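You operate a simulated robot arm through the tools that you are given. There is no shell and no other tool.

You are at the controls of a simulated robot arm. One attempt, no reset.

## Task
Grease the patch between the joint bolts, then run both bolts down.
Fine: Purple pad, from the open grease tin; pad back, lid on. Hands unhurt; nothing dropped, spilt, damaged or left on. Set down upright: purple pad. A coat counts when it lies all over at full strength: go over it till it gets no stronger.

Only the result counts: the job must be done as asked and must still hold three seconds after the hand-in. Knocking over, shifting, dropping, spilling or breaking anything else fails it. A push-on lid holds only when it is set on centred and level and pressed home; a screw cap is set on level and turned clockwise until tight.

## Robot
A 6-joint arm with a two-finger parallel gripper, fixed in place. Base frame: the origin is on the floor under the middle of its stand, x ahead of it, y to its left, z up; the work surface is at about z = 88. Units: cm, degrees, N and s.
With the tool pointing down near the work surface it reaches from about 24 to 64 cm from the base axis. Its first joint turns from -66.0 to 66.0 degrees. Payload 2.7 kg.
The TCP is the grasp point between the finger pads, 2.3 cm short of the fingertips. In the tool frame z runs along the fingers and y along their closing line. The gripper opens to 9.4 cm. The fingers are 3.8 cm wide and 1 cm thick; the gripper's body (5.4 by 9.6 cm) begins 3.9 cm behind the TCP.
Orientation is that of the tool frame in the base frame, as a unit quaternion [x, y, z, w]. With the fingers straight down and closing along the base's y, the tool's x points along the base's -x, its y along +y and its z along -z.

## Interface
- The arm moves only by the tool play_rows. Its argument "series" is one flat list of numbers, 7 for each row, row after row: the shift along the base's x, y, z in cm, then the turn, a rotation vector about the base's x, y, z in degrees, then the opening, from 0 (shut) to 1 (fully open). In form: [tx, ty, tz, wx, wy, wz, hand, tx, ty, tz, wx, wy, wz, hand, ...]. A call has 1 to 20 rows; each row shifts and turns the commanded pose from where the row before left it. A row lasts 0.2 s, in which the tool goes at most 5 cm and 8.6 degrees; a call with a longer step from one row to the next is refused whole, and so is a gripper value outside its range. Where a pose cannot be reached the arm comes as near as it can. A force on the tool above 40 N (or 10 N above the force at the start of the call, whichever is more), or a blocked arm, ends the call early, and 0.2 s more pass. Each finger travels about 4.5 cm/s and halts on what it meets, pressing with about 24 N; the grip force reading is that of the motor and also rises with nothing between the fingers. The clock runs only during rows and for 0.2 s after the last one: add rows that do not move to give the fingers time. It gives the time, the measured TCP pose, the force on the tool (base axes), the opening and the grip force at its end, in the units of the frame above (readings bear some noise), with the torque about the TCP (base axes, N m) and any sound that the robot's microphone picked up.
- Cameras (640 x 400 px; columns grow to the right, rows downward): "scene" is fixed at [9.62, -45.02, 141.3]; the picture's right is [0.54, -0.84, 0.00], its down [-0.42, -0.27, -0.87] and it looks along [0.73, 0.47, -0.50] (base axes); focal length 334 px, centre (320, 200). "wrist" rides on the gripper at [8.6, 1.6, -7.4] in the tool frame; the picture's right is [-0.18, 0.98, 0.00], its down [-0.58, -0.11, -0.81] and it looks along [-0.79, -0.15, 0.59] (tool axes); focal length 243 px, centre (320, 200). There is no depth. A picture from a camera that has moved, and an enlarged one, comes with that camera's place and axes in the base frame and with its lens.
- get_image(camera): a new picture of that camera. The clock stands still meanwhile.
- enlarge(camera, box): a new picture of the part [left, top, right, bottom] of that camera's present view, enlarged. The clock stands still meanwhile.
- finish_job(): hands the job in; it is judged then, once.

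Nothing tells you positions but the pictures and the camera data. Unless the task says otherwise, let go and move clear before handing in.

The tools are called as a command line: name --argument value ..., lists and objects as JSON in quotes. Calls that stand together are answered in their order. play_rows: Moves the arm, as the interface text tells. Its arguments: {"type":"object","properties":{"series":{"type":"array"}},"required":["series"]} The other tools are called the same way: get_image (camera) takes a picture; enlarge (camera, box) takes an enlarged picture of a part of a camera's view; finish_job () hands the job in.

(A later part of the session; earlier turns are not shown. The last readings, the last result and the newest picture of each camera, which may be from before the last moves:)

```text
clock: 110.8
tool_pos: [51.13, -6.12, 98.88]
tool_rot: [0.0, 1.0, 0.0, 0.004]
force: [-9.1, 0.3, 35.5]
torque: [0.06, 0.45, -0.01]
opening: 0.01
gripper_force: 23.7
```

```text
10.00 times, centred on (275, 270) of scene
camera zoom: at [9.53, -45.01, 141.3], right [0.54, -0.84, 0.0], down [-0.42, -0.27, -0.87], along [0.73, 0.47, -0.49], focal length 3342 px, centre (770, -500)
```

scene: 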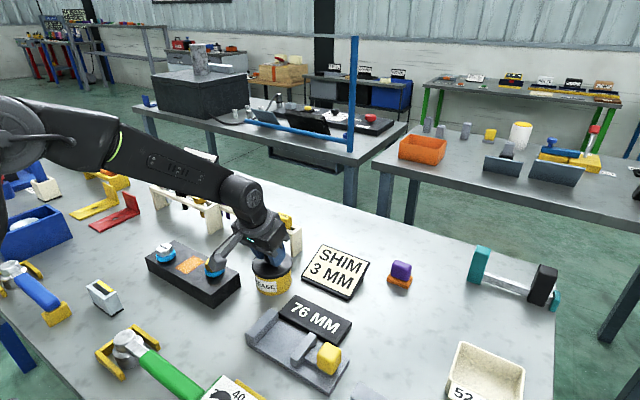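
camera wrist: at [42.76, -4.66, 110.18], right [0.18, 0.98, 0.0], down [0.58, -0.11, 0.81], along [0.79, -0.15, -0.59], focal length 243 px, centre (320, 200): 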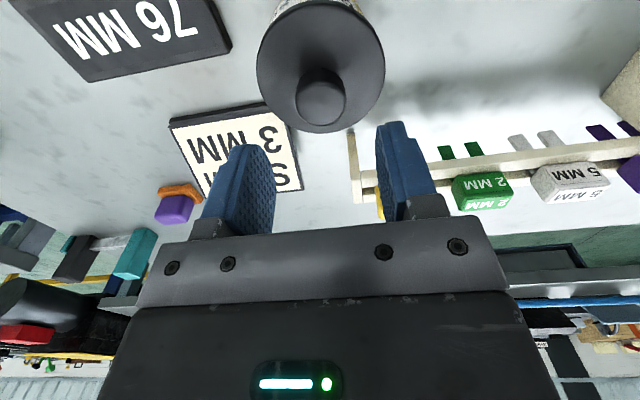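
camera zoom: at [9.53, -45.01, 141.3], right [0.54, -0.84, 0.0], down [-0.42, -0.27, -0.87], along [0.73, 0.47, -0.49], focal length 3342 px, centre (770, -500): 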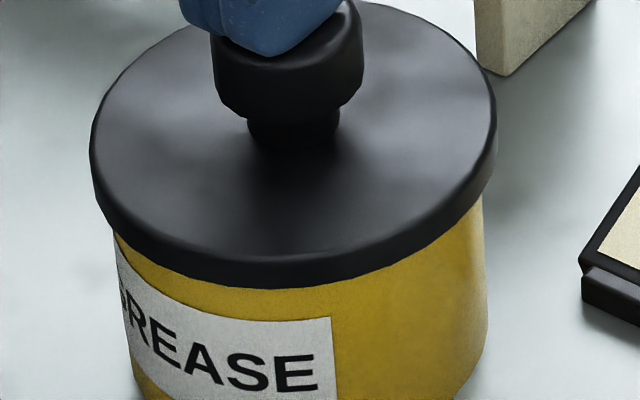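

35 N on the knob without a snap, so it's probably still slightly off-centre. I'll lift off and measure lid and tin more carefully.

play_rows --series '[0, 0, 0.4, 0, 0, 0, 0, 0, 0, 1, 0, 0, 0, 0, -2, 0, 4, 0, 0, 0, 0, -4, 0, 2, 0, 0, 0, 0, -4, 0, 0, 0, 0, 0, 0, 0, 0, 0, 0, 0, 0, 0]'

enlarge --camera "scene" --box '[250, 245, 300, 300]'

get_image --camera "wrist"

```text
clock: 112.2
tool_pos: [40.96, -6.19, 105.86]
tool_rot: [-0.002, 1.0, 0.0, 0.001]
force: [-0.9, 1.0, -0.7]
torque: [0.01, 0.0, 0.03]
opening: 0.0
gripper_force: 24.0
heard: snap
```

```text
7.27 times, centred on (275, 272) of scene
camera zoom: at [9.61, -45.02, 141.3], right [0.54, -0.84, 0.0], down [-0.42, -0.27, -0.87], along [0.73, 0.47, -0.5], focal length 2430 px, centre (647, -327)
```

zoom: 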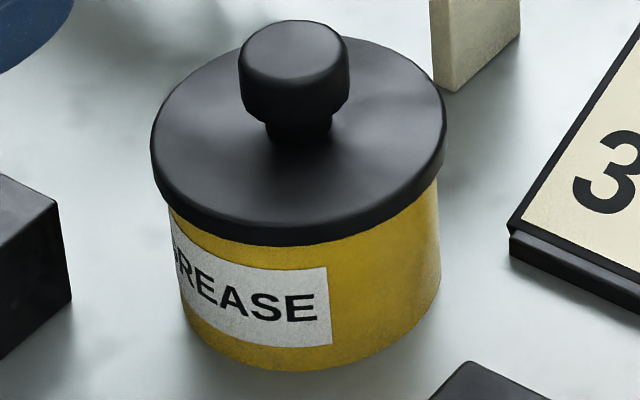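

```text
taken
camera wrist: at [32.41, -4.64, 113.4], right [0.18, 0.98, 0.0], down [0.58, -0.11, 0.81], along [0.79, -0.15, -0.59], focal length 243 px, centre (320, 200)
```

wrist: 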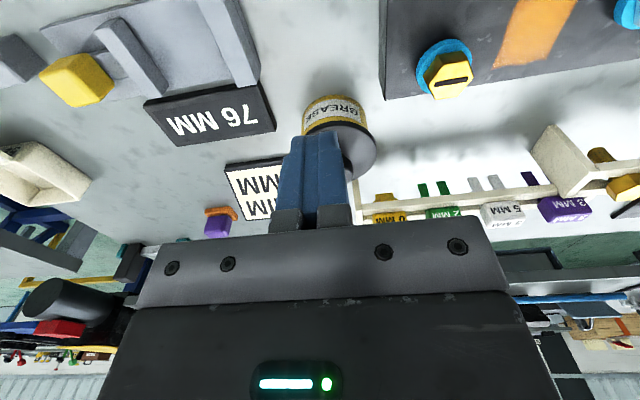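

enlarge --camera "scene" --box '[252, 250, 298, 290]'

enlarge --camera "wrist" --box '[280, 80, 400, 190]'

```text
10.00 times, centred on (275, 270) of scene
camera zoom: at [9.61, -45.02, 141.3], right [0.54, -0.84, 0.0], down [-0.42, -0.27, -0.87], along [0.73, 0.47, -0.5], focal length 3342 px, centre (770, -500)
```

zoom: 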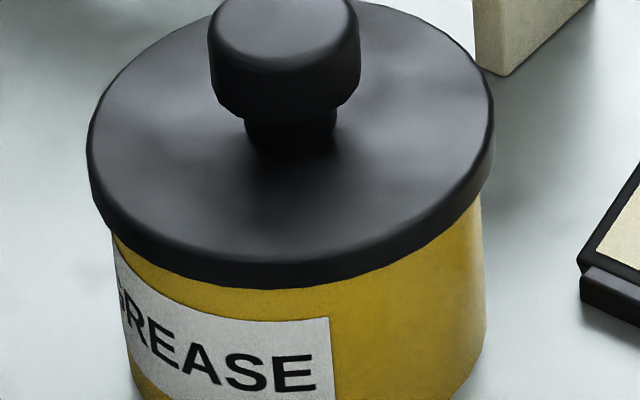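

```text
3.64 times, centred on (340, 135) of wrist
camera zoom: at [32.41, -4.64, 113.4], right [0.18, 0.98, 0.0], down [0.58, -0.11, 0.81], along [0.79, -0.15, -0.59], focal length 882 px, centre (247, 436)
```

zoom: 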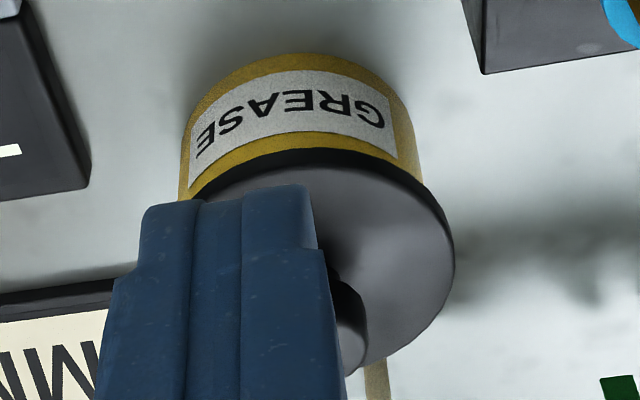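

The lid looks concentric and level, and another snap came as I released the press. To tell whether it's latched, I'll press the knob again centrally and listen.

play_rows --series '[3.5, 0, -0.5, 0, 0, 0, 0, 3.5, 0, -1, 0, 0, 0, 0, 3.3, 0.03, -2, 0, 0, 0, 0, 0, 0, -1.5, 0, 0, 0, 0, 0, 0, -1.2, 0, 0, 0, 0, 0, 0, -0.4, 0, 0, 0, 0, 0, 0, 0, 0, 0, 0, 0]'

enlarge --camera "scene" --box '[252, 230, 298, 290]'

enlarge --camera "wrist" --box '[190, 0, 450, 220]'

```text
clock: 113.8
tool_pos: [51.72, -6.23, 99.39]
tool_rot: [-0.001, 1.0, -0.001, 0.001]
force: [-0.1, 0.1, 0.2]
torque: [0.01, 0.02, 0.0]
opening: 0.0
gripper_force: 24.1
```

```text
6.67 times, centred on (275, 260) of scene
camera zoom: at [9.62, -45.02, 141.3], right [0.54, -0.84, 0.0], down [-0.42, -0.27, -0.87], along [0.73, 0.47, -0.5], focal length 2228 px, centre (620, -200)
```

zoom: 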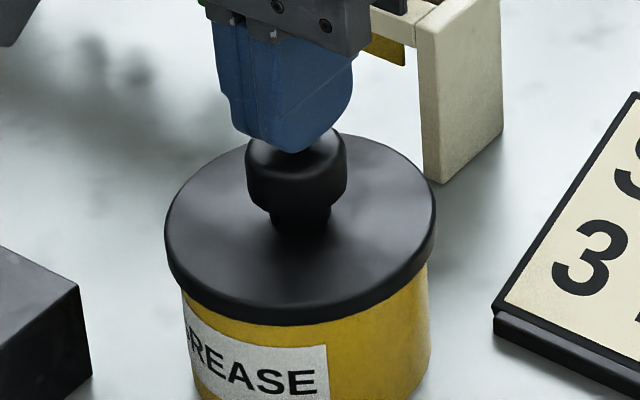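

```text
1.82 times, centred on (320, 110) of wrist
camera zoom: at [42.89, -4.62, 106.89], right [0.18, 0.98, 0.0], down [0.58, -0.11, 0.81], along [0.79, -0.15, -0.59], focal length 441 px, centre (320, 364)
```

zoom: 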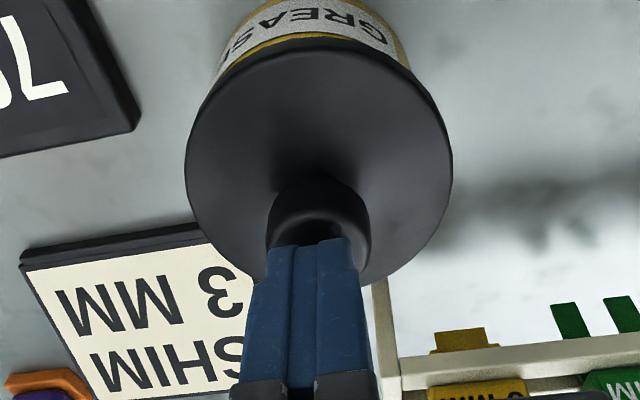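

play_rows --series '[-0.2, 0.03, -0.3, 0, 0, 0, 0, 0, 0, -0.15, 0, 0, 0, 0, 0, 0, -0.1, 0, 0, 0, 0, 0, 0, 0, 0, 0, 0, 0]'

```text
clock: 114.8
tool_pos: [51.36, -6.0, 98.92]
tool_rot: [-0.001, 1.0, 0.0, 0.001]
force: [0.3, 0.3, -0.3]
torque: [0.0, 0.01, -0.05]
opening: 0.0
gripper_force: 23.8
```

play_rows --series '[0, -0.1, -0.1, 0, 0, 0, 0, 0, 0, -0.1, 0, 0, 0, 0, 0, 0, -0.1, 0, 0, 0, 0, 0, 0, 0, 0, 0, 0, 0]'

```text
clock: 115.8
tool_pos: [51.44, -6.19, 98.92]
tool_rot: [-0.001, 1.0, 0.0, 0.003]
force: [-15.8, 9.0, 32.6]
torque: [0.21, 0.49, -0.04]
opening: 0.01
gripper_force: 23.9
```

play_rows --series '[-0.1, 0.06, 0, 0, 0, 0, 0, -0.1, 0.06, 0, 0, 0, 0, 0, 0, 0, 0, 0, 0, 0, 0]'

enlarge --camera "scene" --box '[252, 250, 298, 290]'

```text
clock: 116.6
tool_pos: [51.41, -6.1, 98.88]
tool_rot: [-0.001, 1.0, -0.001, 0.006]
force: [8.7, -4.8, 27.2]
torque: [-0.08, 0.12, 0.04]
opening: 0.0
gripper_force: 24.2
```

```text
10.00 times, centred on (275, 270) of scene
camera zoom: at [9.6, -45.03, 141.29], right [0.54, -0.84, 0.0], down [-0.42, -0.27, -0.87], along [0.73, 0.47, -0.5], focal length 3342 px, centre (770, -500)
```

zoom: 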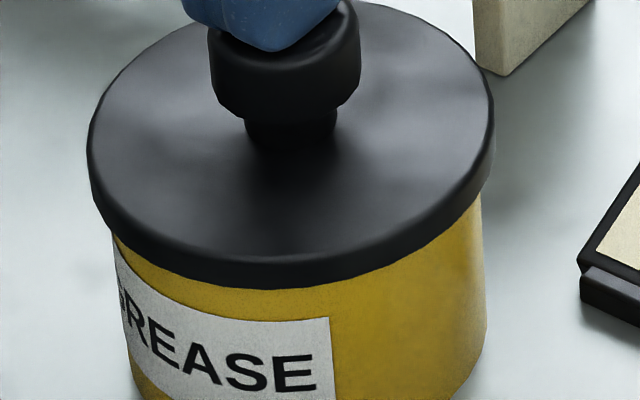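

play_rows --series '[0.06, -0.04, 0.15, 0, 0, 0, 0, 0, 0, 0, 0, 0, 0, 0]'

```text
clock: 117.2
tool_pos: [51.48, -6.08, 98.97]
tool_rot: [-0.001, 1.0, 0.001, 0.004]
force: [8.1, -3.9, 25.5]
torque: [-0.11, 0.0, 0.03]
opening: 0.01
gripper_force: 24.1
```

play_rows --series '[0.06, -0.03, 0.2, 0, 0, 0, 0, 0, 0, 0, 0, 0, 0, 0]'

```text
clock: 117.8
tool_pos: [51.28, -6.2, 99.02]
tool_rot: [0.0, 1.0, 0.0, 0.003]
force: [11.1, -0.6, 17.7]
torque: [-0.06, -0.18, 0.01]
opening: 0.02
gripper_force: 23.7
```

play_rows --series '[0.05, 0, 0.15, 0, 0, 0, 0, 0, 0, 0, 0, 0, 0, 0]'

```text
clock: 118.4
tool_pos: [51.32, -6.18, 98.86]
tool_rot: [-0.001, 1.0, -0.001, 0.0]
force: [8.1, -1.0, 10.8]
torque: [-0.03, -0.19, -0.01]
opening: 0.0
gripper_force: 23.2
```

play_rows --series '[0.05, 0, 0.15, 0, 0, 0, 0, 0, 0, 0, 0, 0, 0, 0]'

```text
clock: 119.0
tool_pos: [51.29, -6.11, 98.97]
tool_rot: [0.0, 1.0, 0.0, -0.001]
force: [0.5, -0.1, -1.1]
torque: [-0.01, 0.01, -0.03]
opening: 0.02
gripper_force: 24.2
```

No snap this time, consistent with the lid already being latched. I'll verify with a very gentle pull: regrip the knob and lift only until a couple of newtons.

play_rows --series '[0, 0, 1.0, 0, 0, 0, 0, 0, 0, 0.5, 0, 0, 0, 0.3, 0, 0, 0, 0, 0, 0, 0.6, 0, 0, 0, 0, 0, 0, 0.6, 0, 0, 0, 0, 0, 0, 0.6]'

enlarge --camera "wrist" --box '[190, 0, 450, 220]'

```text
clock: 120.2
tool_pos: [51.3, -6.11, 100.65]
tool_rot: [-0.002, 1.0, 0.0, 0.001]
force: [0.0, 1.0, 0.2]
torque: [0.01, -0.01, -0.01]
opening: 5.64
gripper_force: 0.0
```

```text
1.82 times, centred on (320, 110) of wrist
camera zoom: at [42.68, -4.53, 108.18], right [0.18, 0.98, 0.0], down [0.58, -0.11, 0.81], along [0.79, -0.15, -0.59], focal length 441 px, centre (320, 364)
```

zoom: 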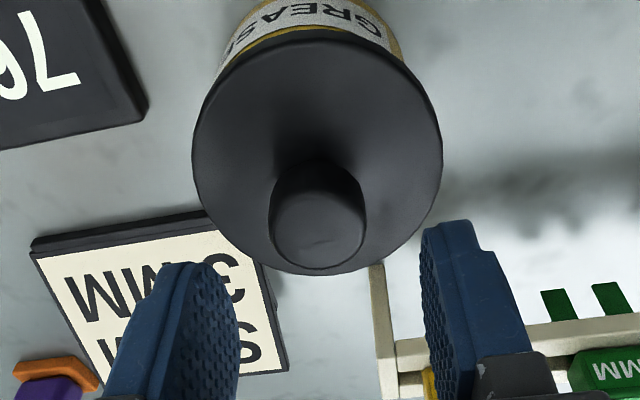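

play_rows --series '[0, -0.08, -1.5, 0, 0, 0, 0.6, 0, 0, -1.5, 0, 0, 0, 0.6, 0, 0, -0.9, 0, 0, 0, 0.6, 0, 0, 0, 0, 0, 0, 0.6, 0, 0, 0, 0, 0, 0, 0.45, 0, 0, 0, 0, 0, 0, 0.38, 0, 0, 0, 0, 0, 0, 0.3, 0, 0, 0, 0, 0, 0, 0.3]'

enlarge --camera "scene" --box '[252, 250, 298, 290]'

```text
clock: 122.0
tool_pos: [51.35, -6.15, 96.83]
tool_rot: [0.0, 1.0, 0.0, 0.001]
force: [0.4, 0.1, 0.0]
torque: [0.01, -0.01, -0.04]
opening: 3.02
gripper_force: 24.0
heard: snap
```

```text
10.00 times, centred on (275, 270) of scene
camera zoom: at [9.62, -45.02, 141.29], right [0.54, -0.84, 0.0], down [-0.42, -0.27, -0.87], along [0.73, 0.47, -0.5], focal length 3342 px, centre (770, -500)
```

zoom: 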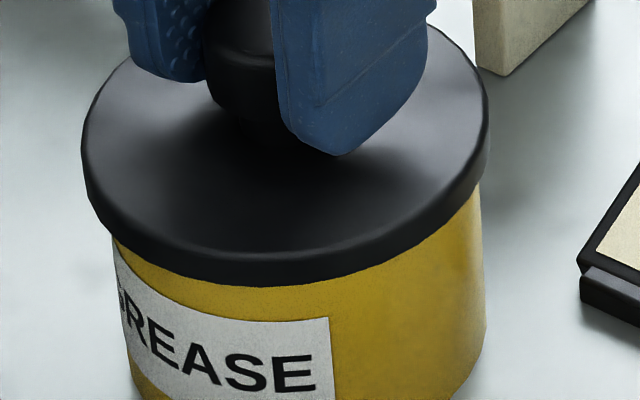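

A snap came as the fingers nudged the lid — so it had been latched and is now loose again. I'll measure the true centring precisely with high zoom before re-seating it.

enlarge --camera "scene" --box '[254, 258, 274, 292]'

enlarge --camera "scene" --box '[286, 254, 306, 288]'

```text
11.76 times, centred on (264, 275) of scene
camera zoom: at [9.62, -45.02, 141.29], right [0.54, -0.84, 0.0], down [-0.42, -0.27, -0.87], along [0.73, 0.47, -0.5], focal length 3932 px, centre (979, -682)
```

zoom: 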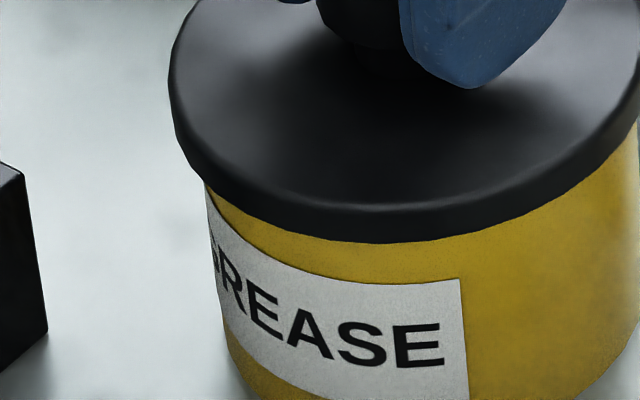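

```text
11.76 times, centred on (296, 271) of scene
camera zoom: at [9.62, -45.02, 141.29], right [0.54, -0.84, 0.0], down [-0.42, -0.27, -0.87], along [0.73, 0.47, -0.5], focal length 3932 px, centre (602, -635)
```

zoom: 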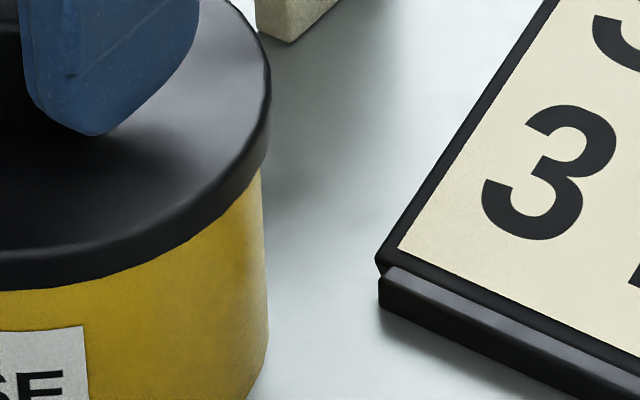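

The lid is only ~0.07 cm off laterally (true centre ≈ 288 px). I'll release it gently and then look along the other axis (camera along y) to check the x-centring.

play_rows --series '[0, 0, 0, 0, 0, 0, 0.34, 0, 0, 0, 0, 0, 0, 0.38, 0, 0, 0, 0, 0, 0, 0.5, 0, 0, 0, 0, 0, 0, 0.6, 0, 0, 0, 0, 0, 0, 0.6]'

enlarge --camera "scene" --box '[252, 250, 298, 290]'

```text
clock: 123.2
tool_pos: [51.27, -6.1, 96.74]
tool_rot: [-0.001, 1.0, -0.001, 0.001]
force: [-0.6, -0.4, -0.3]
torque: [0.0, -0.03, 0.01]
opening: 5.65
gripper_force: 0.0
heard: snap
```

```text
10.00 times, centred on (275, 270) of scene
camera zoom: at [9.62, -45.02, 141.3], right [0.54, -0.84, 0.0], down [-0.42, -0.27, -0.87], along [0.73, 0.47, -0.5], focal length 3342 px, centre (770, -500)
```

zoom: 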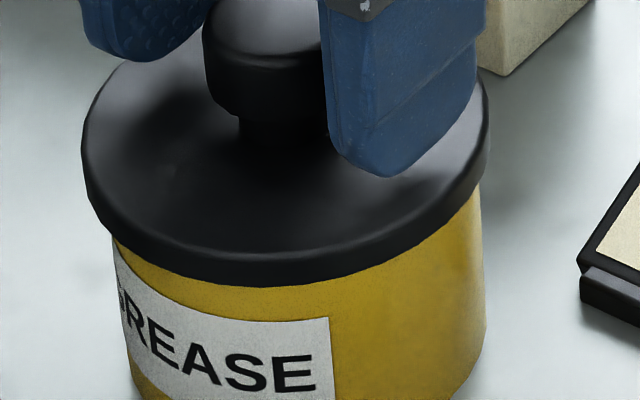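

Another snap upon releasing with the lid just resting — it appears to seat itself when free. I'll back off, yaw the tool 90°, and look along y to check x-centring and levelness.

play_rows --series '[0, 0, 1.5, 0, 0, 0, 0.6, 0, 0, 2.5, 0, 0, 0, 0.6, 0, 0, 2.5, 0, 0, 0, 0.6, 0, -1.5, 0, 0, 0, 8.2, 0.6, 0, -1.5, 0, 0, 0, 8.2, 0.6, 0, -1.5, 0, 0, 0, 8.2, 0.6, 0, -1.5, 0, 0, 0, 8.2, 0.6, 0, -1.5, 0, 0, 0, 8.2, 0.6, 0, -1.5, 0, 0, 0, 8.2, 0.6, 0, -1.5, 0, 0, 0, 8.2, 0.6, 0, -1.0, 0, 0, 0, 8.2, 0.6, 0, -0.5, -1, 0, 0, 8.2, 0.6, 0, 0, -1, 0, 0, 8.2, 0.6, 0, 0, -1, 0, 0, 8.0, 0.6, 0, 0, 0, 0, 0, 0, 0.6]'

get_image --camera "wrist"

get_image --camera "scene"

```text
clock: 126.4
tool_pos: [51.37, -18.22, 100.16]
tool_rot: [0.708, -0.706, 0.0, -0.001]
force: [0.0, -0.9, 0.7]
torque: [0.02, -0.02, -0.05]
opening: 5.65
gripper_force: 0.1
```

```text
taken
camera wrist: at [49.76, -26.87, 107.78], right [-0.98, 0.18, 0.0], down [0.11, 0.58, 0.81], along [0.15, 0.79, -0.59], focal length 243 px, centre (320, 200)
```

wrist: 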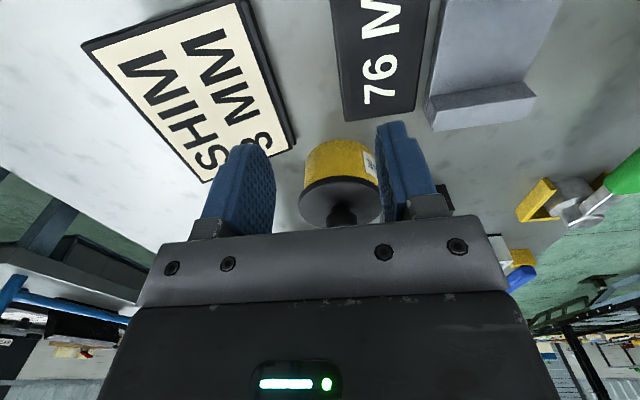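

```text
taken
```

scene: 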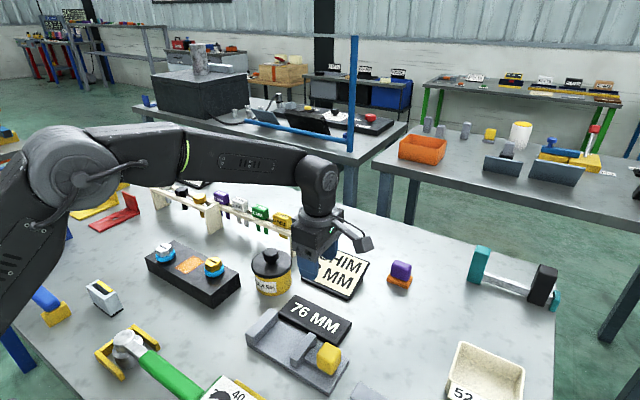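

enlarge --camera "wrist" --box '[285, 130, 395, 235]'

enlarge --camera "scene" --box '[252, 245, 298, 295]'

```text
3.81 times, centred on (340, 182) of wrist
camera zoom: at [49.76, -26.87, 107.78], right [-0.98, 0.18, 0.0], down [0.11, 0.58, 0.81], along [0.15, 0.79, -0.59], focal length 924 px, centre (244, 267)
```

zoom: 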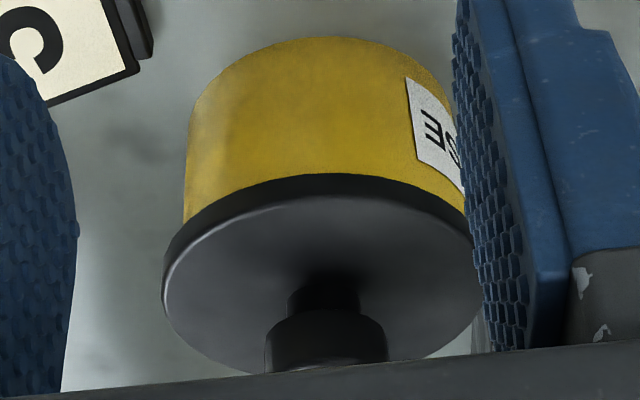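

```text
8.00 times, centred on (275, 270) of scene
camera zoom: at [9.62, -45.02, 141.3], right [0.54, -0.84, 0.0], down [-0.42, -0.27, -0.87], along [0.73, 0.47, -0.5], focal length 2674 px, centre (680, -360)
```

zoom: 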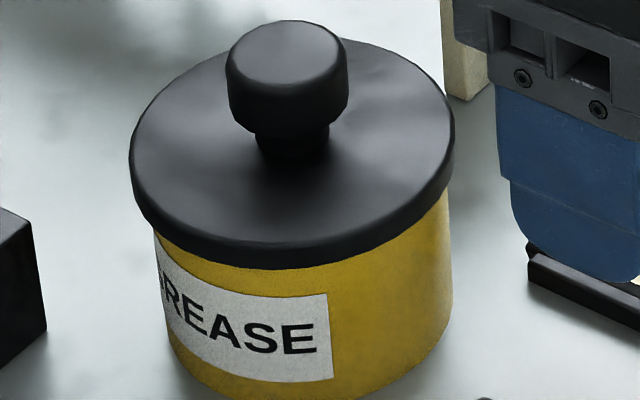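

play_rows --series '[-2, 0, 0, 0, 0, 0, 1, 0, 0, 0, 0, 0, 0, 1, 0, 0, 0, 0, 0, 0, 1]'

enlarge --camera "wrist" --box '[255, 120, 375, 235]'

```text
clock: 127.2
tool_pos: [49.38, -18.25, 100.34]
tool_rot: [0.708, -0.706, -0.001, 0.0]
force: [1.0, -0.1, 0.6]
torque: [0.01, 0.01, 0.0]
opening: 9.38
gripper_force: 0.0
```

```text
3.48 times, centred on (315, 178) of wrist
camera zoom: at [47.72, -26.94, 107.82], right [-0.98, 0.18, 0.0], down [0.11, 0.58, 0.81], along [0.15, 0.79, -0.59], focal length 844 px, centre (337, 278)
```

zoom: 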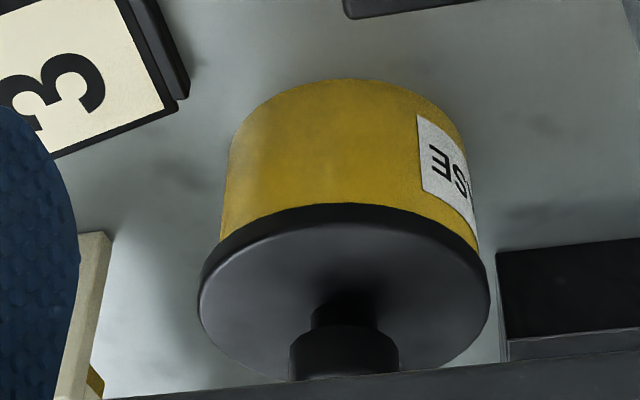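

enlarge --camera "wrist" --box '[285, 130, 315, 225]'

enlarge --camera "wrist" --box '[330, 130, 360, 225]'

```text
4.21 times, centred on (300, 178) of wrist
camera zoom: at [47.72, -26.94, 107.82], right [-0.98, 0.18, 0.0], down [0.11, 0.58, 0.81], along [0.15, 0.79, -0.59], focal length 1022 px, centre (404, 295)
```

zoom: 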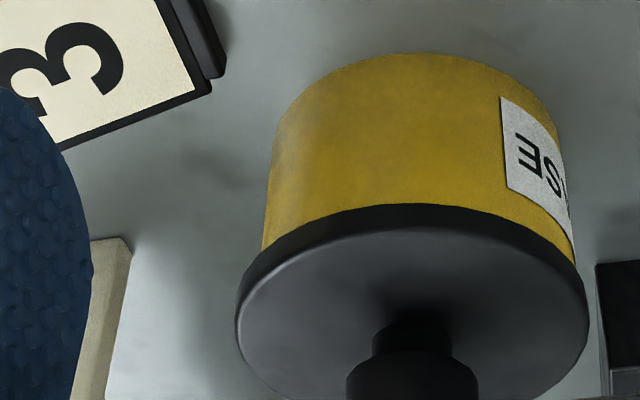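

```text
4.21 times, centred on (345, 178) of wrist
camera zoom: at [47.72, -26.94, 107.82], right [-0.98, 0.18, 0.0], down [0.11, 0.58, 0.81], along [0.15, 0.79, -0.59], focal length 1022 px, centre (215, 295)
```

zoom: 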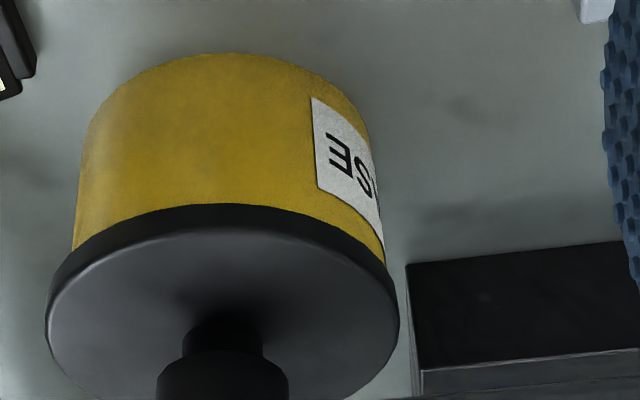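

Viewed along y, the lid is about 0.17–0.2 cm too far in +x (and ~0.2 in +y) relative to the tin. I'll regrip the knob with this yawed orientation, shift it by about (-0.2,-0.2), and re-seat.

play_rows --series '[0.64, 3.9, 0.4, 0, 0, 0, 0.7, 0.64, 3.9, 0.4, 0, 0, 0, 0.6, 0.64, 4.1, 0.3, 0, 0, 0, 0.6, 0, 0, 0, 0, 0, 0, 0.6]'

enlarge --camera "wrist" --box '[190, 0, 450, 220]'

enlarge --camera "scene" --box '[230, 190, 320, 300]'

```text
clock: 128.2
tool_pos: [51.18, -6.29, 101.48]
tool_rot: [0.708, -0.706, -0.001, -0.001]
force: [0.4, 0.7, -0.5]
torque: [-0.01, -0.03, -0.03]
opening: 5.63
gripper_force: 0.1
```

```text
1.82 times, centred on (320, 110) of wrist
camera zoom: at [49.65, -14.96, 109.06], right [-0.98, 0.18, 0.0], down [0.11, 0.58, 0.81], along [0.15, 0.79, -0.59], focal length 441 px, centre (320, 364)
```

zoom: 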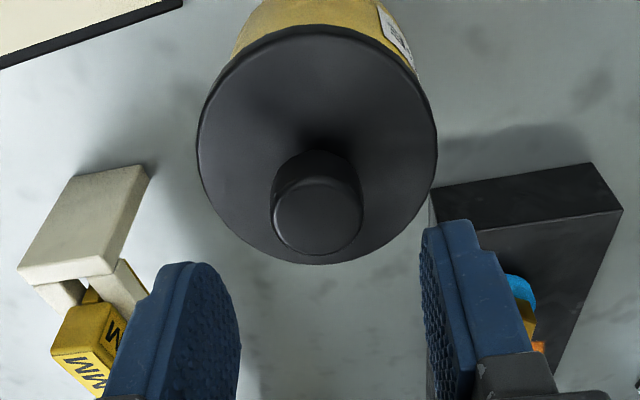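

```text
3.64 times, centred on (275, 245) of scene
camera zoom: at [9.62, -45.02, 141.3], right [0.54, -0.84, 0.0], down [-0.42, -0.27, -0.87], along [0.73, 0.47, -0.5], focal length 1215 px, centre (484, 36)
```

zoom: 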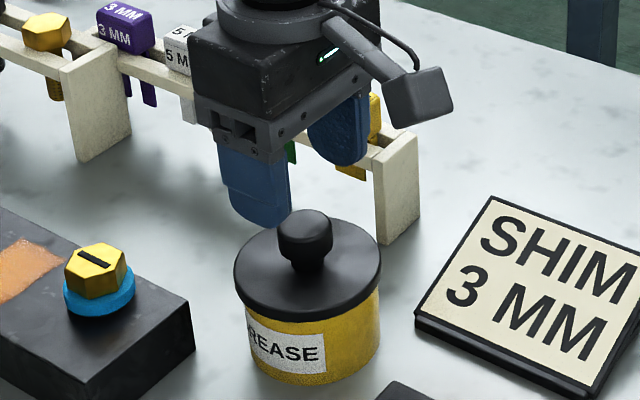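

play_rows --series '[0.12, 0.14, -1.6, 0, 0, 0, 0.6, 0, 0, -1.6, 0, 0, 0, 0.6, 0, 0, -1.45, 0, 0, 0, 0.6, 0, 0, 0, 0, 0, 0, 0.6]'

enlarge --camera "wrist" --box '[190, 40, 450, 220]'

```text
clock: 129.2
tool_pos: [51.37, -6.09, 96.61]
tool_rot: [0.708, -0.706, -0.001, -0.001]
force: [0.3, -0.4, 1.0]
torque: [0.02, -0.04, 0.03]
opening: 5.64
gripper_force: 0.0
```

```text
2.22 times, centred on (320, 130) of wrist
camera zoom: at [49.75, -14.75, 104.25], right [-0.98, 0.18, 0.0], down [0.11, 0.58, 0.81], along [0.15, 0.79, -0.59], focal length 539 px, centre (320, 356)
```

zoom: 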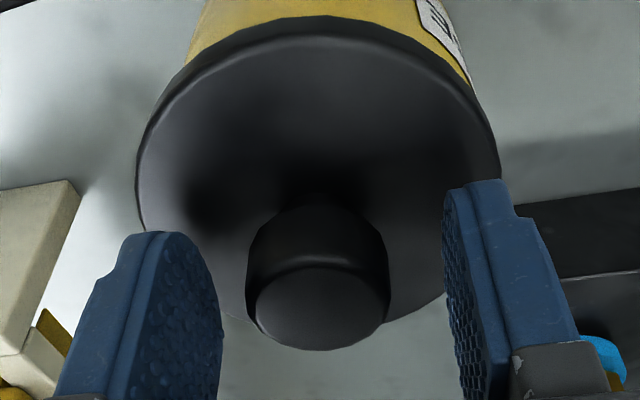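

play_rows --series '[0.05, 0, 0.05, 0, 0, 0, 0.5, 0, 0, 0, 0, 0, 0, 0.42, 0, 0, 0, 0, 0, 0, 0.36, 0, 0, 0, 0, 0, 0, 0.25, 0, 0, 0, 0, 0, 0, 0.2]'

enlarge --camera "scene" --box '[252, 250, 298, 290]'

enlarge --camera "wrist" --box '[190, 40, 450, 220]'

```text
clock: 130.4
tool_pos: [51.45, -6.07, 96.76]
tool_rot: [0.708, -0.706, -0.001, 0.0]
force: [-4.0, -0.8, 0.7]
torque: [-0.01, 0.07, 0.03]
opening: 3.07
gripper_force: 23.8
```

```text
10.00 times, centred on (275, 270) of scene
camera zoom: at [9.6, -45.02, 141.3], right [0.54, -0.84, 0.0], down [-0.42, -0.27, -0.87], along [0.73, 0.47, -0.5], focal length 3342 px, centre (770, -500)
```

zoom: 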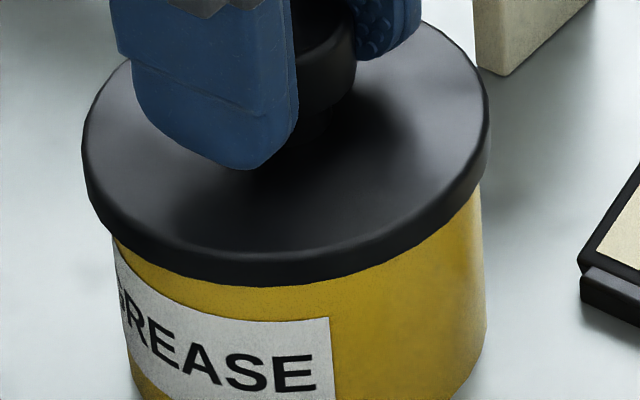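

```text
2.22 times, centred on (320, 130) of wrist
camera zoom: at [49.81, -14.76, 104.28], right [-0.98, 0.18, 0.0], down [0.11, 0.58, 0.81], along [0.15, 0.79, -0.59], focal length 539 px, centre (320, 356)
```

zoom: 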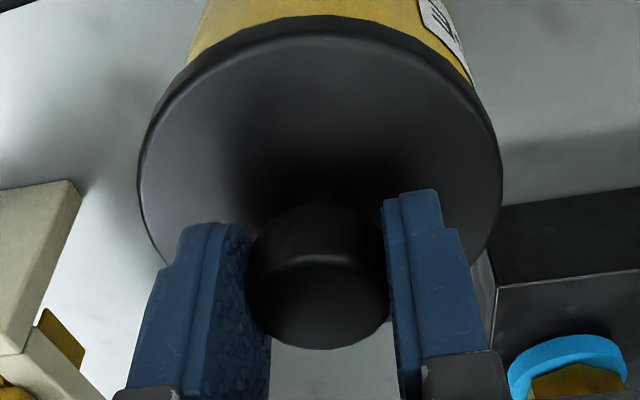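

Gripped without a snap and with a small side load held. Gentle lift in tiny steps to see if it resists.

play_rows --series '[0, 0, 0.05, 0, 0, 0, 0.2, 0, 0, 0, 0, 0, 0, 0.2]'

```text
clock: 131.0
tool_pos: [51.55, -6.09, 96.75]
tool_rot: [0.708, -0.706, -0.001, 0.001]
force: [-4.2, -0.2, -0.5]
torque: [-0.03, 0.14, 0.0]
opening: 3.03
gripper_force: 23.6
```

play_rows --series '[0, 0, 0.05, 0, 0, 0, 0.2, 0, 0, 0, 0, 0, 0, 0.2]'

```text
clock: 131.6
tool_pos: [51.55, -6.08, 96.94]
tool_rot: [0.708, -0.706, 0.0, -0.001]
force: [0.4, -0.9, -0.5]
torque: [0.01, -0.01, -0.01]
opening: 3.02
gripper_force: 24.2
heard: snap
```

It popped with a small pull, confirming it had been latched (weakly) and now is off. I'll shift it to the true centre, (-0.2,-0.2), then seat it again.

play_rows --series '[-0.1, -0.1, 0.05, 0, 0, 0, 0.2, -0.1, -0.1, 0, 0, 0, 0, 0.2, 0, 0, 0, 0, 0, 0, 0.2]'

enlarge --camera "scene" --box '[252, 250, 298, 290]'

enlarge --camera "wrist" --box '[190, 20, 450, 200]'

```text
clock: 132.4
tool_pos: [51.27, -6.34, 96.85]
tool_rot: [0.707, -0.707, 0.0, -0.001]
force: [-0.3, 0.7, 0.0]
torque: [-0.03, -0.01, -0.02]
opening: 3.03
gripper_force: 24.2
```

```text
10.00 times, centred on (275, 270) of scene
camera zoom: at [9.62, -45.02, 141.29], right [0.54, -0.84, 0.0], down [-0.42, -0.27, -0.87], along [0.73, 0.47, -0.5], focal length 3342 px, centre (770, -500)
```

zoom: 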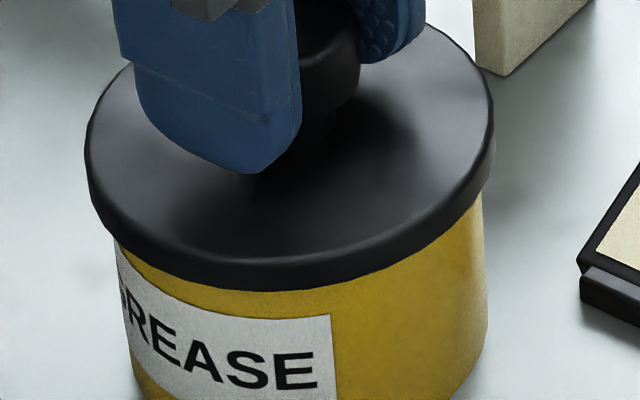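

```text
2.22 times, centred on (320, 110) of wrist
camera zoom: at [49.63, -15.03, 104.43], right [-0.98, 0.18, 0.0], down [0.11, 0.58, 0.81], along [0.15, 0.79, -0.59], focal length 539 px, centre (320, 400)
```

zoom: 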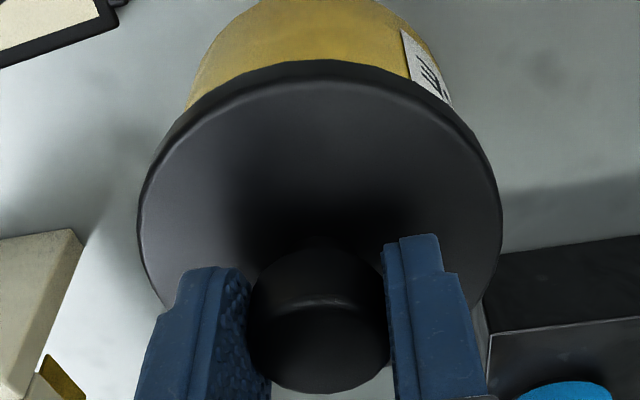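

Both views now show the lid concentric with the tin (x offset ≈0.01, lateral ≈0.02 cm). Lower it, press a little, and release.

play_rows --series '[0, 0, -0.12, 0, 0, 0, 0.2, 0, 0, -0.08, 0, 0, 0, 0.2, 0, 0, 0, 0, 0, 0, 0.2]'

```text
clock: 133.2
tool_pos: [51.22, -6.36, 96.82]
tool_rot: [0.708, -0.707, 0.0, 0.0]
force: [-2.0, -1.4, 7.2]
torque: [0.04, 0.02, 0.0]
opening: 3.03
gripper_force: 23.4
```

play_rows --series '[0, 0, -0.1, 0, 0, 0, 0.2, 0, 0, -0.06, 0, 0, 0, 0.2, 0, 0, 0, 0, 0, 0, 0.2]'

```text
clock: 134.0
tool_pos: [51.27, -6.42, 96.86]
tool_rot: [0.708, -0.706, 0.001, -0.001]
force: [-6.8, -0.1, 25.3]
torque: [0.0, 0.16, 0.02]
opening: 3.06
gripper_force: 23.6
```

play_rows --series '[0, 0, 0.12, 0, 0, 0, 0.2, 0, 0, 0.06, 0, 0, 0, 0.2, 0, 0, 0, 0, 0, 0, 0.2]'

```text
clock: 134.8
tool_pos: [51.28, -6.37, 96.79]
tool_rot: [0.707, -0.707, -0.002, -0.001]
force: [-2.1, 1.2, 13.6]
torque: [0.02, 0.02, 0.04]
opening: 3.05
gripper_force: 24.1
```

play_rows --series '[0, 0, 0.08, 0, 0, 0, 0.2, 0, 0, 0, 0, 0, 0, 0.2, 0, 0, 0, 0, 0, 0, 0.34, 0, 0, 0, 0, 0, 0, 0.38, 0, 0, 0, 0, 0, 0, 0.5, 0, 0, 0, 0, 0, 0, 0.6, 0, 0, 0, 0, 0, 0, 0.6]'

enlarge --camera "scene" --box '[252, 250, 298, 290]'

enlarge --camera "wrist" --box '[190, 20, 450, 200]'

```text
clock: 136.4
tool_pos: [51.3, -6.48, 96.85]
tool_rot: [0.707, -0.707, -0.001, -0.001]
force: [-0.8, 0.7, 0.1]
torque: [0.02, 0.0, -0.03]
opening: 5.65
gripper_force: 0.1
heard: snap
```

```text
10.00 times, centred on (275, 270) of scene
camera zoom: at [9.62, -45.02, 141.3], right [0.54, -0.84, 0.0], down [-0.42, -0.27, -0.87], along [0.73, 0.47, -0.5], focal length 3342 px, centre (770, -500)
```

zoom: 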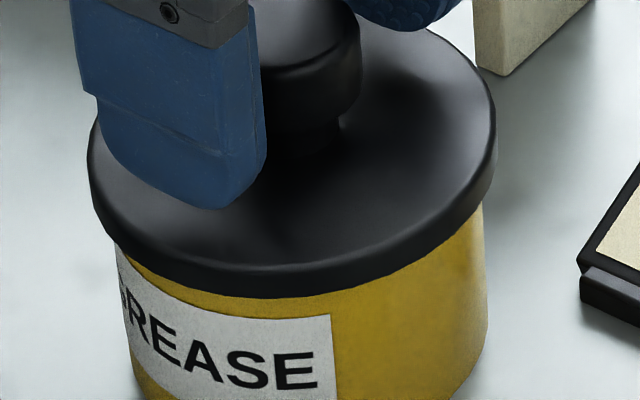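

```text
2.22 times, centred on (320, 110) of wrist
camera zoom: at [49.71, -15.09, 104.41], right [-0.98, 0.18, 0.0], down [0.11, 0.58, 0.81], along [0.15, 0.79, -0.59], focal length 539 px, centre (320, 400)
```

zoom: 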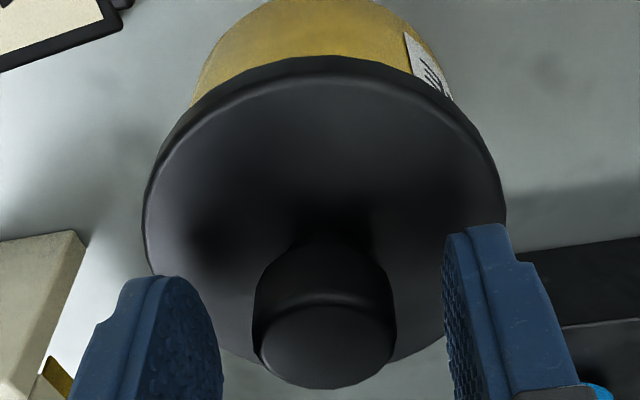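

Snap on release, and the lid is concentric within ~0.05 cm in both views. I'll raise, close the fingers and give the knob one final straight press to be sure it's home.

play_rows --series '[-0.05, 0, 1.5, 0, 0, 0, 0.6, 0, 0, 2.0, 0, 0, 0, 0.6, 0, 0, 0.7, 0, 0, 0, 0.3, 0, 0, 0, 0, 0, 0, 0, 0, 0, 0, 0, 0, 0, 0, 0, 0, 0, 0, 0, 0, 0]'

enlarge --camera "scene" --box '[240, 220, 310, 300]'

enlarge --camera "wrist" --box '[190, 0, 450, 220]'

```text
clock: 137.8
tool_pos: [51.32, -6.49, 100.96]
tool_rot: [0.707, -0.707, -0.001, 0.0]
force: [-0.8, 1.2, 0.7]
torque: [0.02, -0.03, -0.03]
opening: 0.0
gripper_force: 23.7
```

```text
5.00 times, centred on (275, 260) of scene
camera zoom: at [9.62, -45.02, 141.3], right [0.54, -0.84, 0.0], down [-0.42, -0.27, -0.87], along [0.73, 0.47, -0.5], focal length 1671 px, centre (545, -100)
```

zoom: 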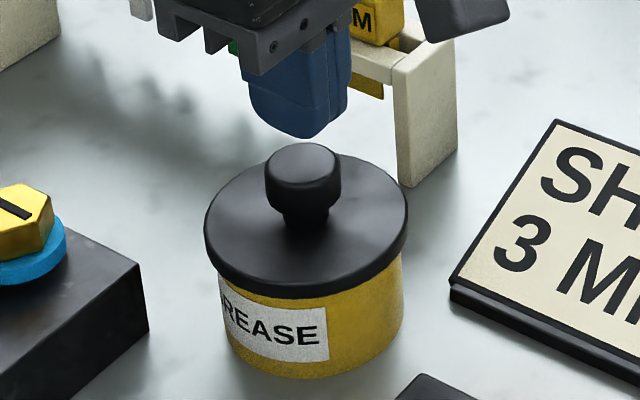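

```text
1.82 times, centred on (320, 110) of wrist
camera zoom: at [49.69, -15.19, 108.46], right [-0.98, 0.18, 0.0], down [0.11, 0.58, 0.81], along [0.15, 0.79, -0.59], focal length 441 px, centre (320, 364)
```

zoom: 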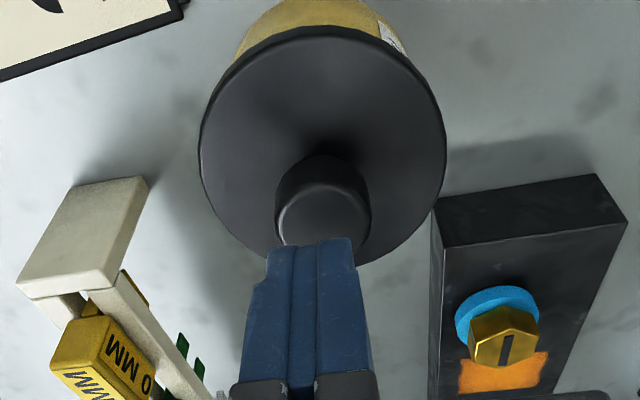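

play_rows --series '[-0.06, 0, -1.0, 0, 0, 0, 0, 0, 0, -0.8, 0, 0, 0, 0, 0, 0, -0.15, 0, 0, 0, 0, 0, 0, -0.1, 0, 0, 0, 0, 0, 0, 0, 0, 0, 0, 0]'

```text
clock: 139.0
tool_pos: [51.33, -6.32, 98.8]
tool_rot: [0.708, -0.707, -0.001, -0.001]
force: [0.7, 0.1, 0.6]
torque: [0.0, 0.04, -0.05]
opening: 0.01
gripper_force: 24.2
```

play_rows --series '[0, 0, -0.1, 0, 0, 0, 0, 0, 0, -0.1, 0, 0, 0, 0, 0, 0, 0, 0, 0, 0, 0]'

```text
clock: 139.8
tool_pos: [51.29, -6.18, 98.73]
tool_rot: [0.708, -0.706, 0.001, -0.002]
force: [-3.7, 2.2, 24.6]
torque: [0.0, 0.07, -0.06]
opening: 0.0
gripper_force: 24.1
```

24.6 N straight and central. Now lift off.

play_rows --series '[0, 0, 0.15, 0, 0, 0, 0, 0, 0, 0.15, 0, 0, 0, 0, 0, 0, 0.5, 0, 0, 0, 0, 0, 0, 2, 0, 0, 0, 0, 0, 0, 3, 0, 0, 0, 0, 0, 0, 0, 0, 0, 0, 0]'

enlarge --camera "scene" --box '[252, 245, 298, 295]'

```text
clock: 141.2
tool_pos: [51.19, -6.39, 104.37]
tool_rot: [0.708, -0.706, -0.001, -0.001]
force: [0.3, -0.6, -0.1]
torque: [0.01, 0.03, 0.0]
opening: 0.0
gripper_force: 24.1
```

```text
8.00 times, centred on (275, 270) of scene
camera zoom: at [9.62, -45.02, 141.3], right [0.54, -0.84, 0.0], down [-0.42, -0.27, -0.87], along [0.73, 0.47, -0.5], focal length 2674 px, centre (680, -360)
```

zoom: 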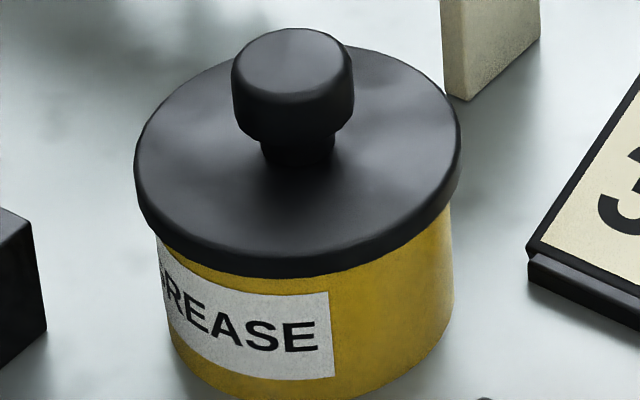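

The final press and release made no further sound, so the lid stays latched, level and centred. Now the bolts: yellow at about (43.85,3.45) and silver at about (41.2,16.55), flats facing ±x, which suits the present yaw. I'll move to view the yellow bolt.

play_rows --series '[-2.4, 0.4, 0, 0, 0, 0, 0.3, -2.4, 0.5, 0, 0, 0, 0, 0.6, -2.5, 0.5, -0.5, 0, 0, 0, 0.6, 0, 0, 0, 0, 0, 0, 0.6]'

get_image --camera "wrist"

get_image --camera "scene"

```text
clock: 142.2
tool_pos: [43.57, -5.0, 103.96]
tool_rot: [0.708, -0.707, 0.0, -0.001]
force: [0.6, 0.2, 0.4]
torque: [0.0, 0.02, 0.0]
opening: 5.65
gripper_force: 0.0
```

```text
taken
camera wrist: at [42.02, -13.62, 111.42], right [-0.98, 0.18, 0.0], down [0.11, 0.58, 0.81], along [0.15, 0.79, -0.59], focal length 243 px, centre (320, 200)
```

wrist: 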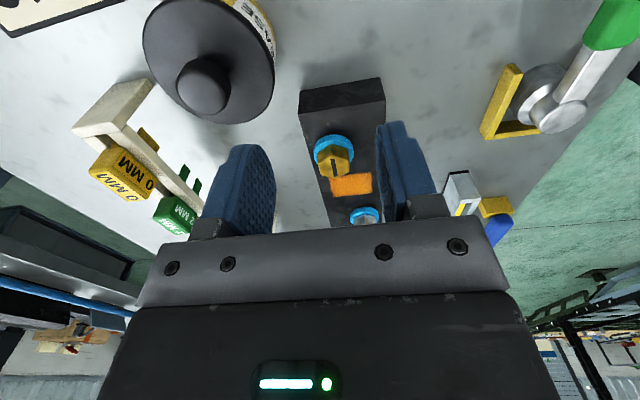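

```text
taken
```

scene: 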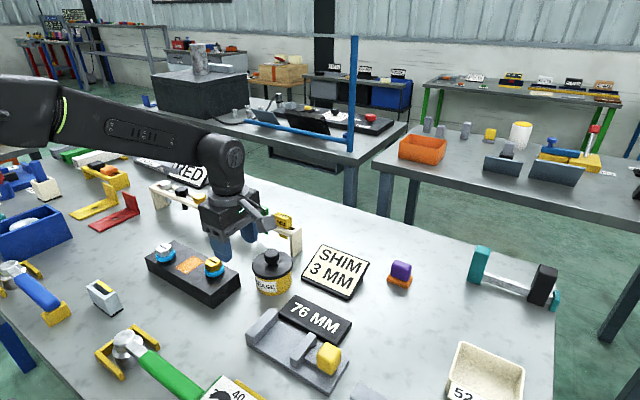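

enlarge --camera "wrist" --box '[290, 75, 400, 230]'

enlarge --camera "scene" --box '[195, 250, 235, 285]'

enlarge --camera "scene" --box '[145, 235, 185, 270]'

```text
2.58 times, centred on (345, 152) of wrist
camera zoom: at [42.02, -13.62, 111.42], right [-0.98, 0.18, 0.0], down [0.11, 0.58, 0.81], along [0.15, 0.79, -0.59], focal length 626 px, centre (256, 323)
```

zoom: 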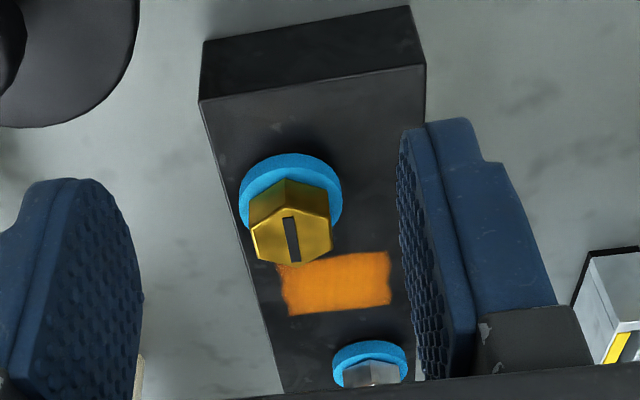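

```text
11.43 times, centred on (215, 268) of scene
camera zoom: at [9.61, -45.02, 141.3], right [0.54, -0.84, 0.0], down [-0.42, -0.27, -0.87], along [0.73, 0.47, -0.5], focal length 3819 px, centre (1520, -571)
```

zoom: 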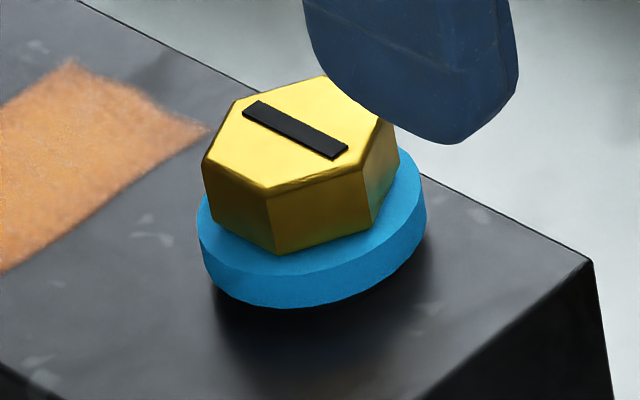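

```text
11.43 times, centred on (165, 252) of scene
camera zoom: at [9.61, -45.02, 141.3], right [0.54, -0.84, 0.0], down [-0.42, -0.27, -0.87], along [0.73, 0.47, -0.5], focal length 3819 px, centre (2091, -400)
```

zoom: 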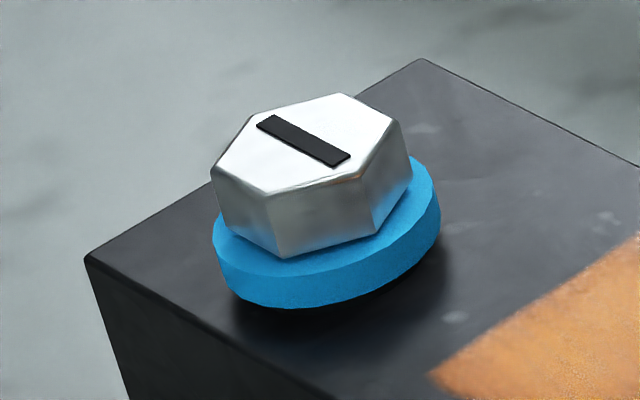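

The bolts stand proud with their blue washers off the block. I'll position above the yellow bolt (fingers closing along x onto its ±x flats) and check alignment.

play_rows --series '[0.1, 2.9, -1.2, 0, 0, 0, 0.6, 0.1, 2.9, -1.2, 0, 0, 0, 0.55, 0.1, 2.7, -1.2, 0, 0, 0, 0.5, 0, 0, 0, 0, 0, 0, 0.5]'

enlarge --camera "wrist" --box '[190, 20, 450, 200]'

enlarge --camera "scene" --box '[140, 200, 260, 310]'

```text
clock: 143.2
tool_pos: [43.94, 3.63, 100.26]
tool_rot: [0.708, -0.706, -0.001, -0.001]
force: [-0.5, -0.5, -0.6]
torque: [-0.01, -0.01, 0.0]
opening: 4.68
gripper_force: 0.0
```

```text
2.22 times, centred on (320, 110) of wrist
camera zoom: at [42.41, -5.01, 107.77], right [-0.98, 0.18, 0.0], down [0.11, 0.58, 0.81], along [0.15, 0.79, -0.59], focal length 539 px, centre (320, 400)
```

zoom: 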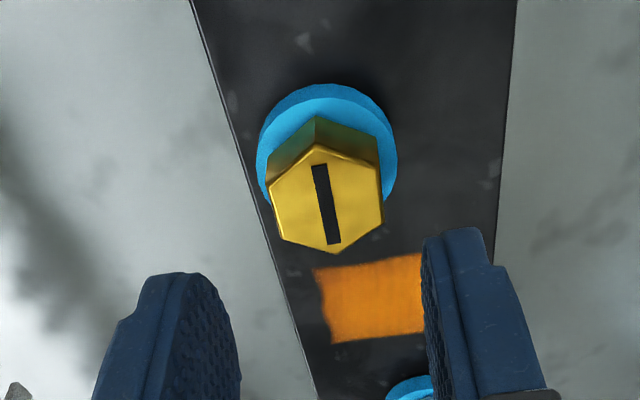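

```text
3.64 times, centred on (200, 255) of scene
camera zoom: at [9.62, -45.02, 141.3], right [0.54, -0.84, 0.0], down [-0.42, -0.27, -0.87], along [0.73, 0.47, -0.5], focal length 1215 px, centre (756, 0)
```

zoom: 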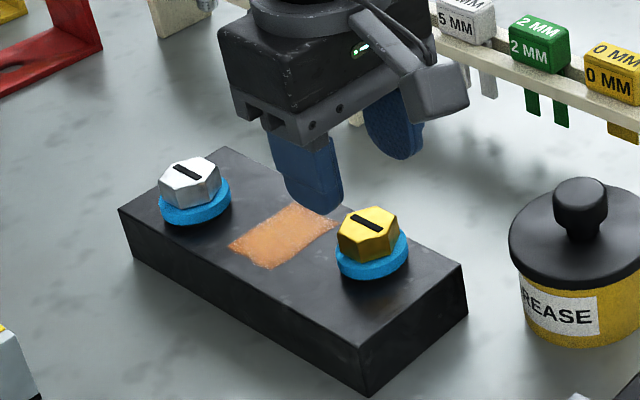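

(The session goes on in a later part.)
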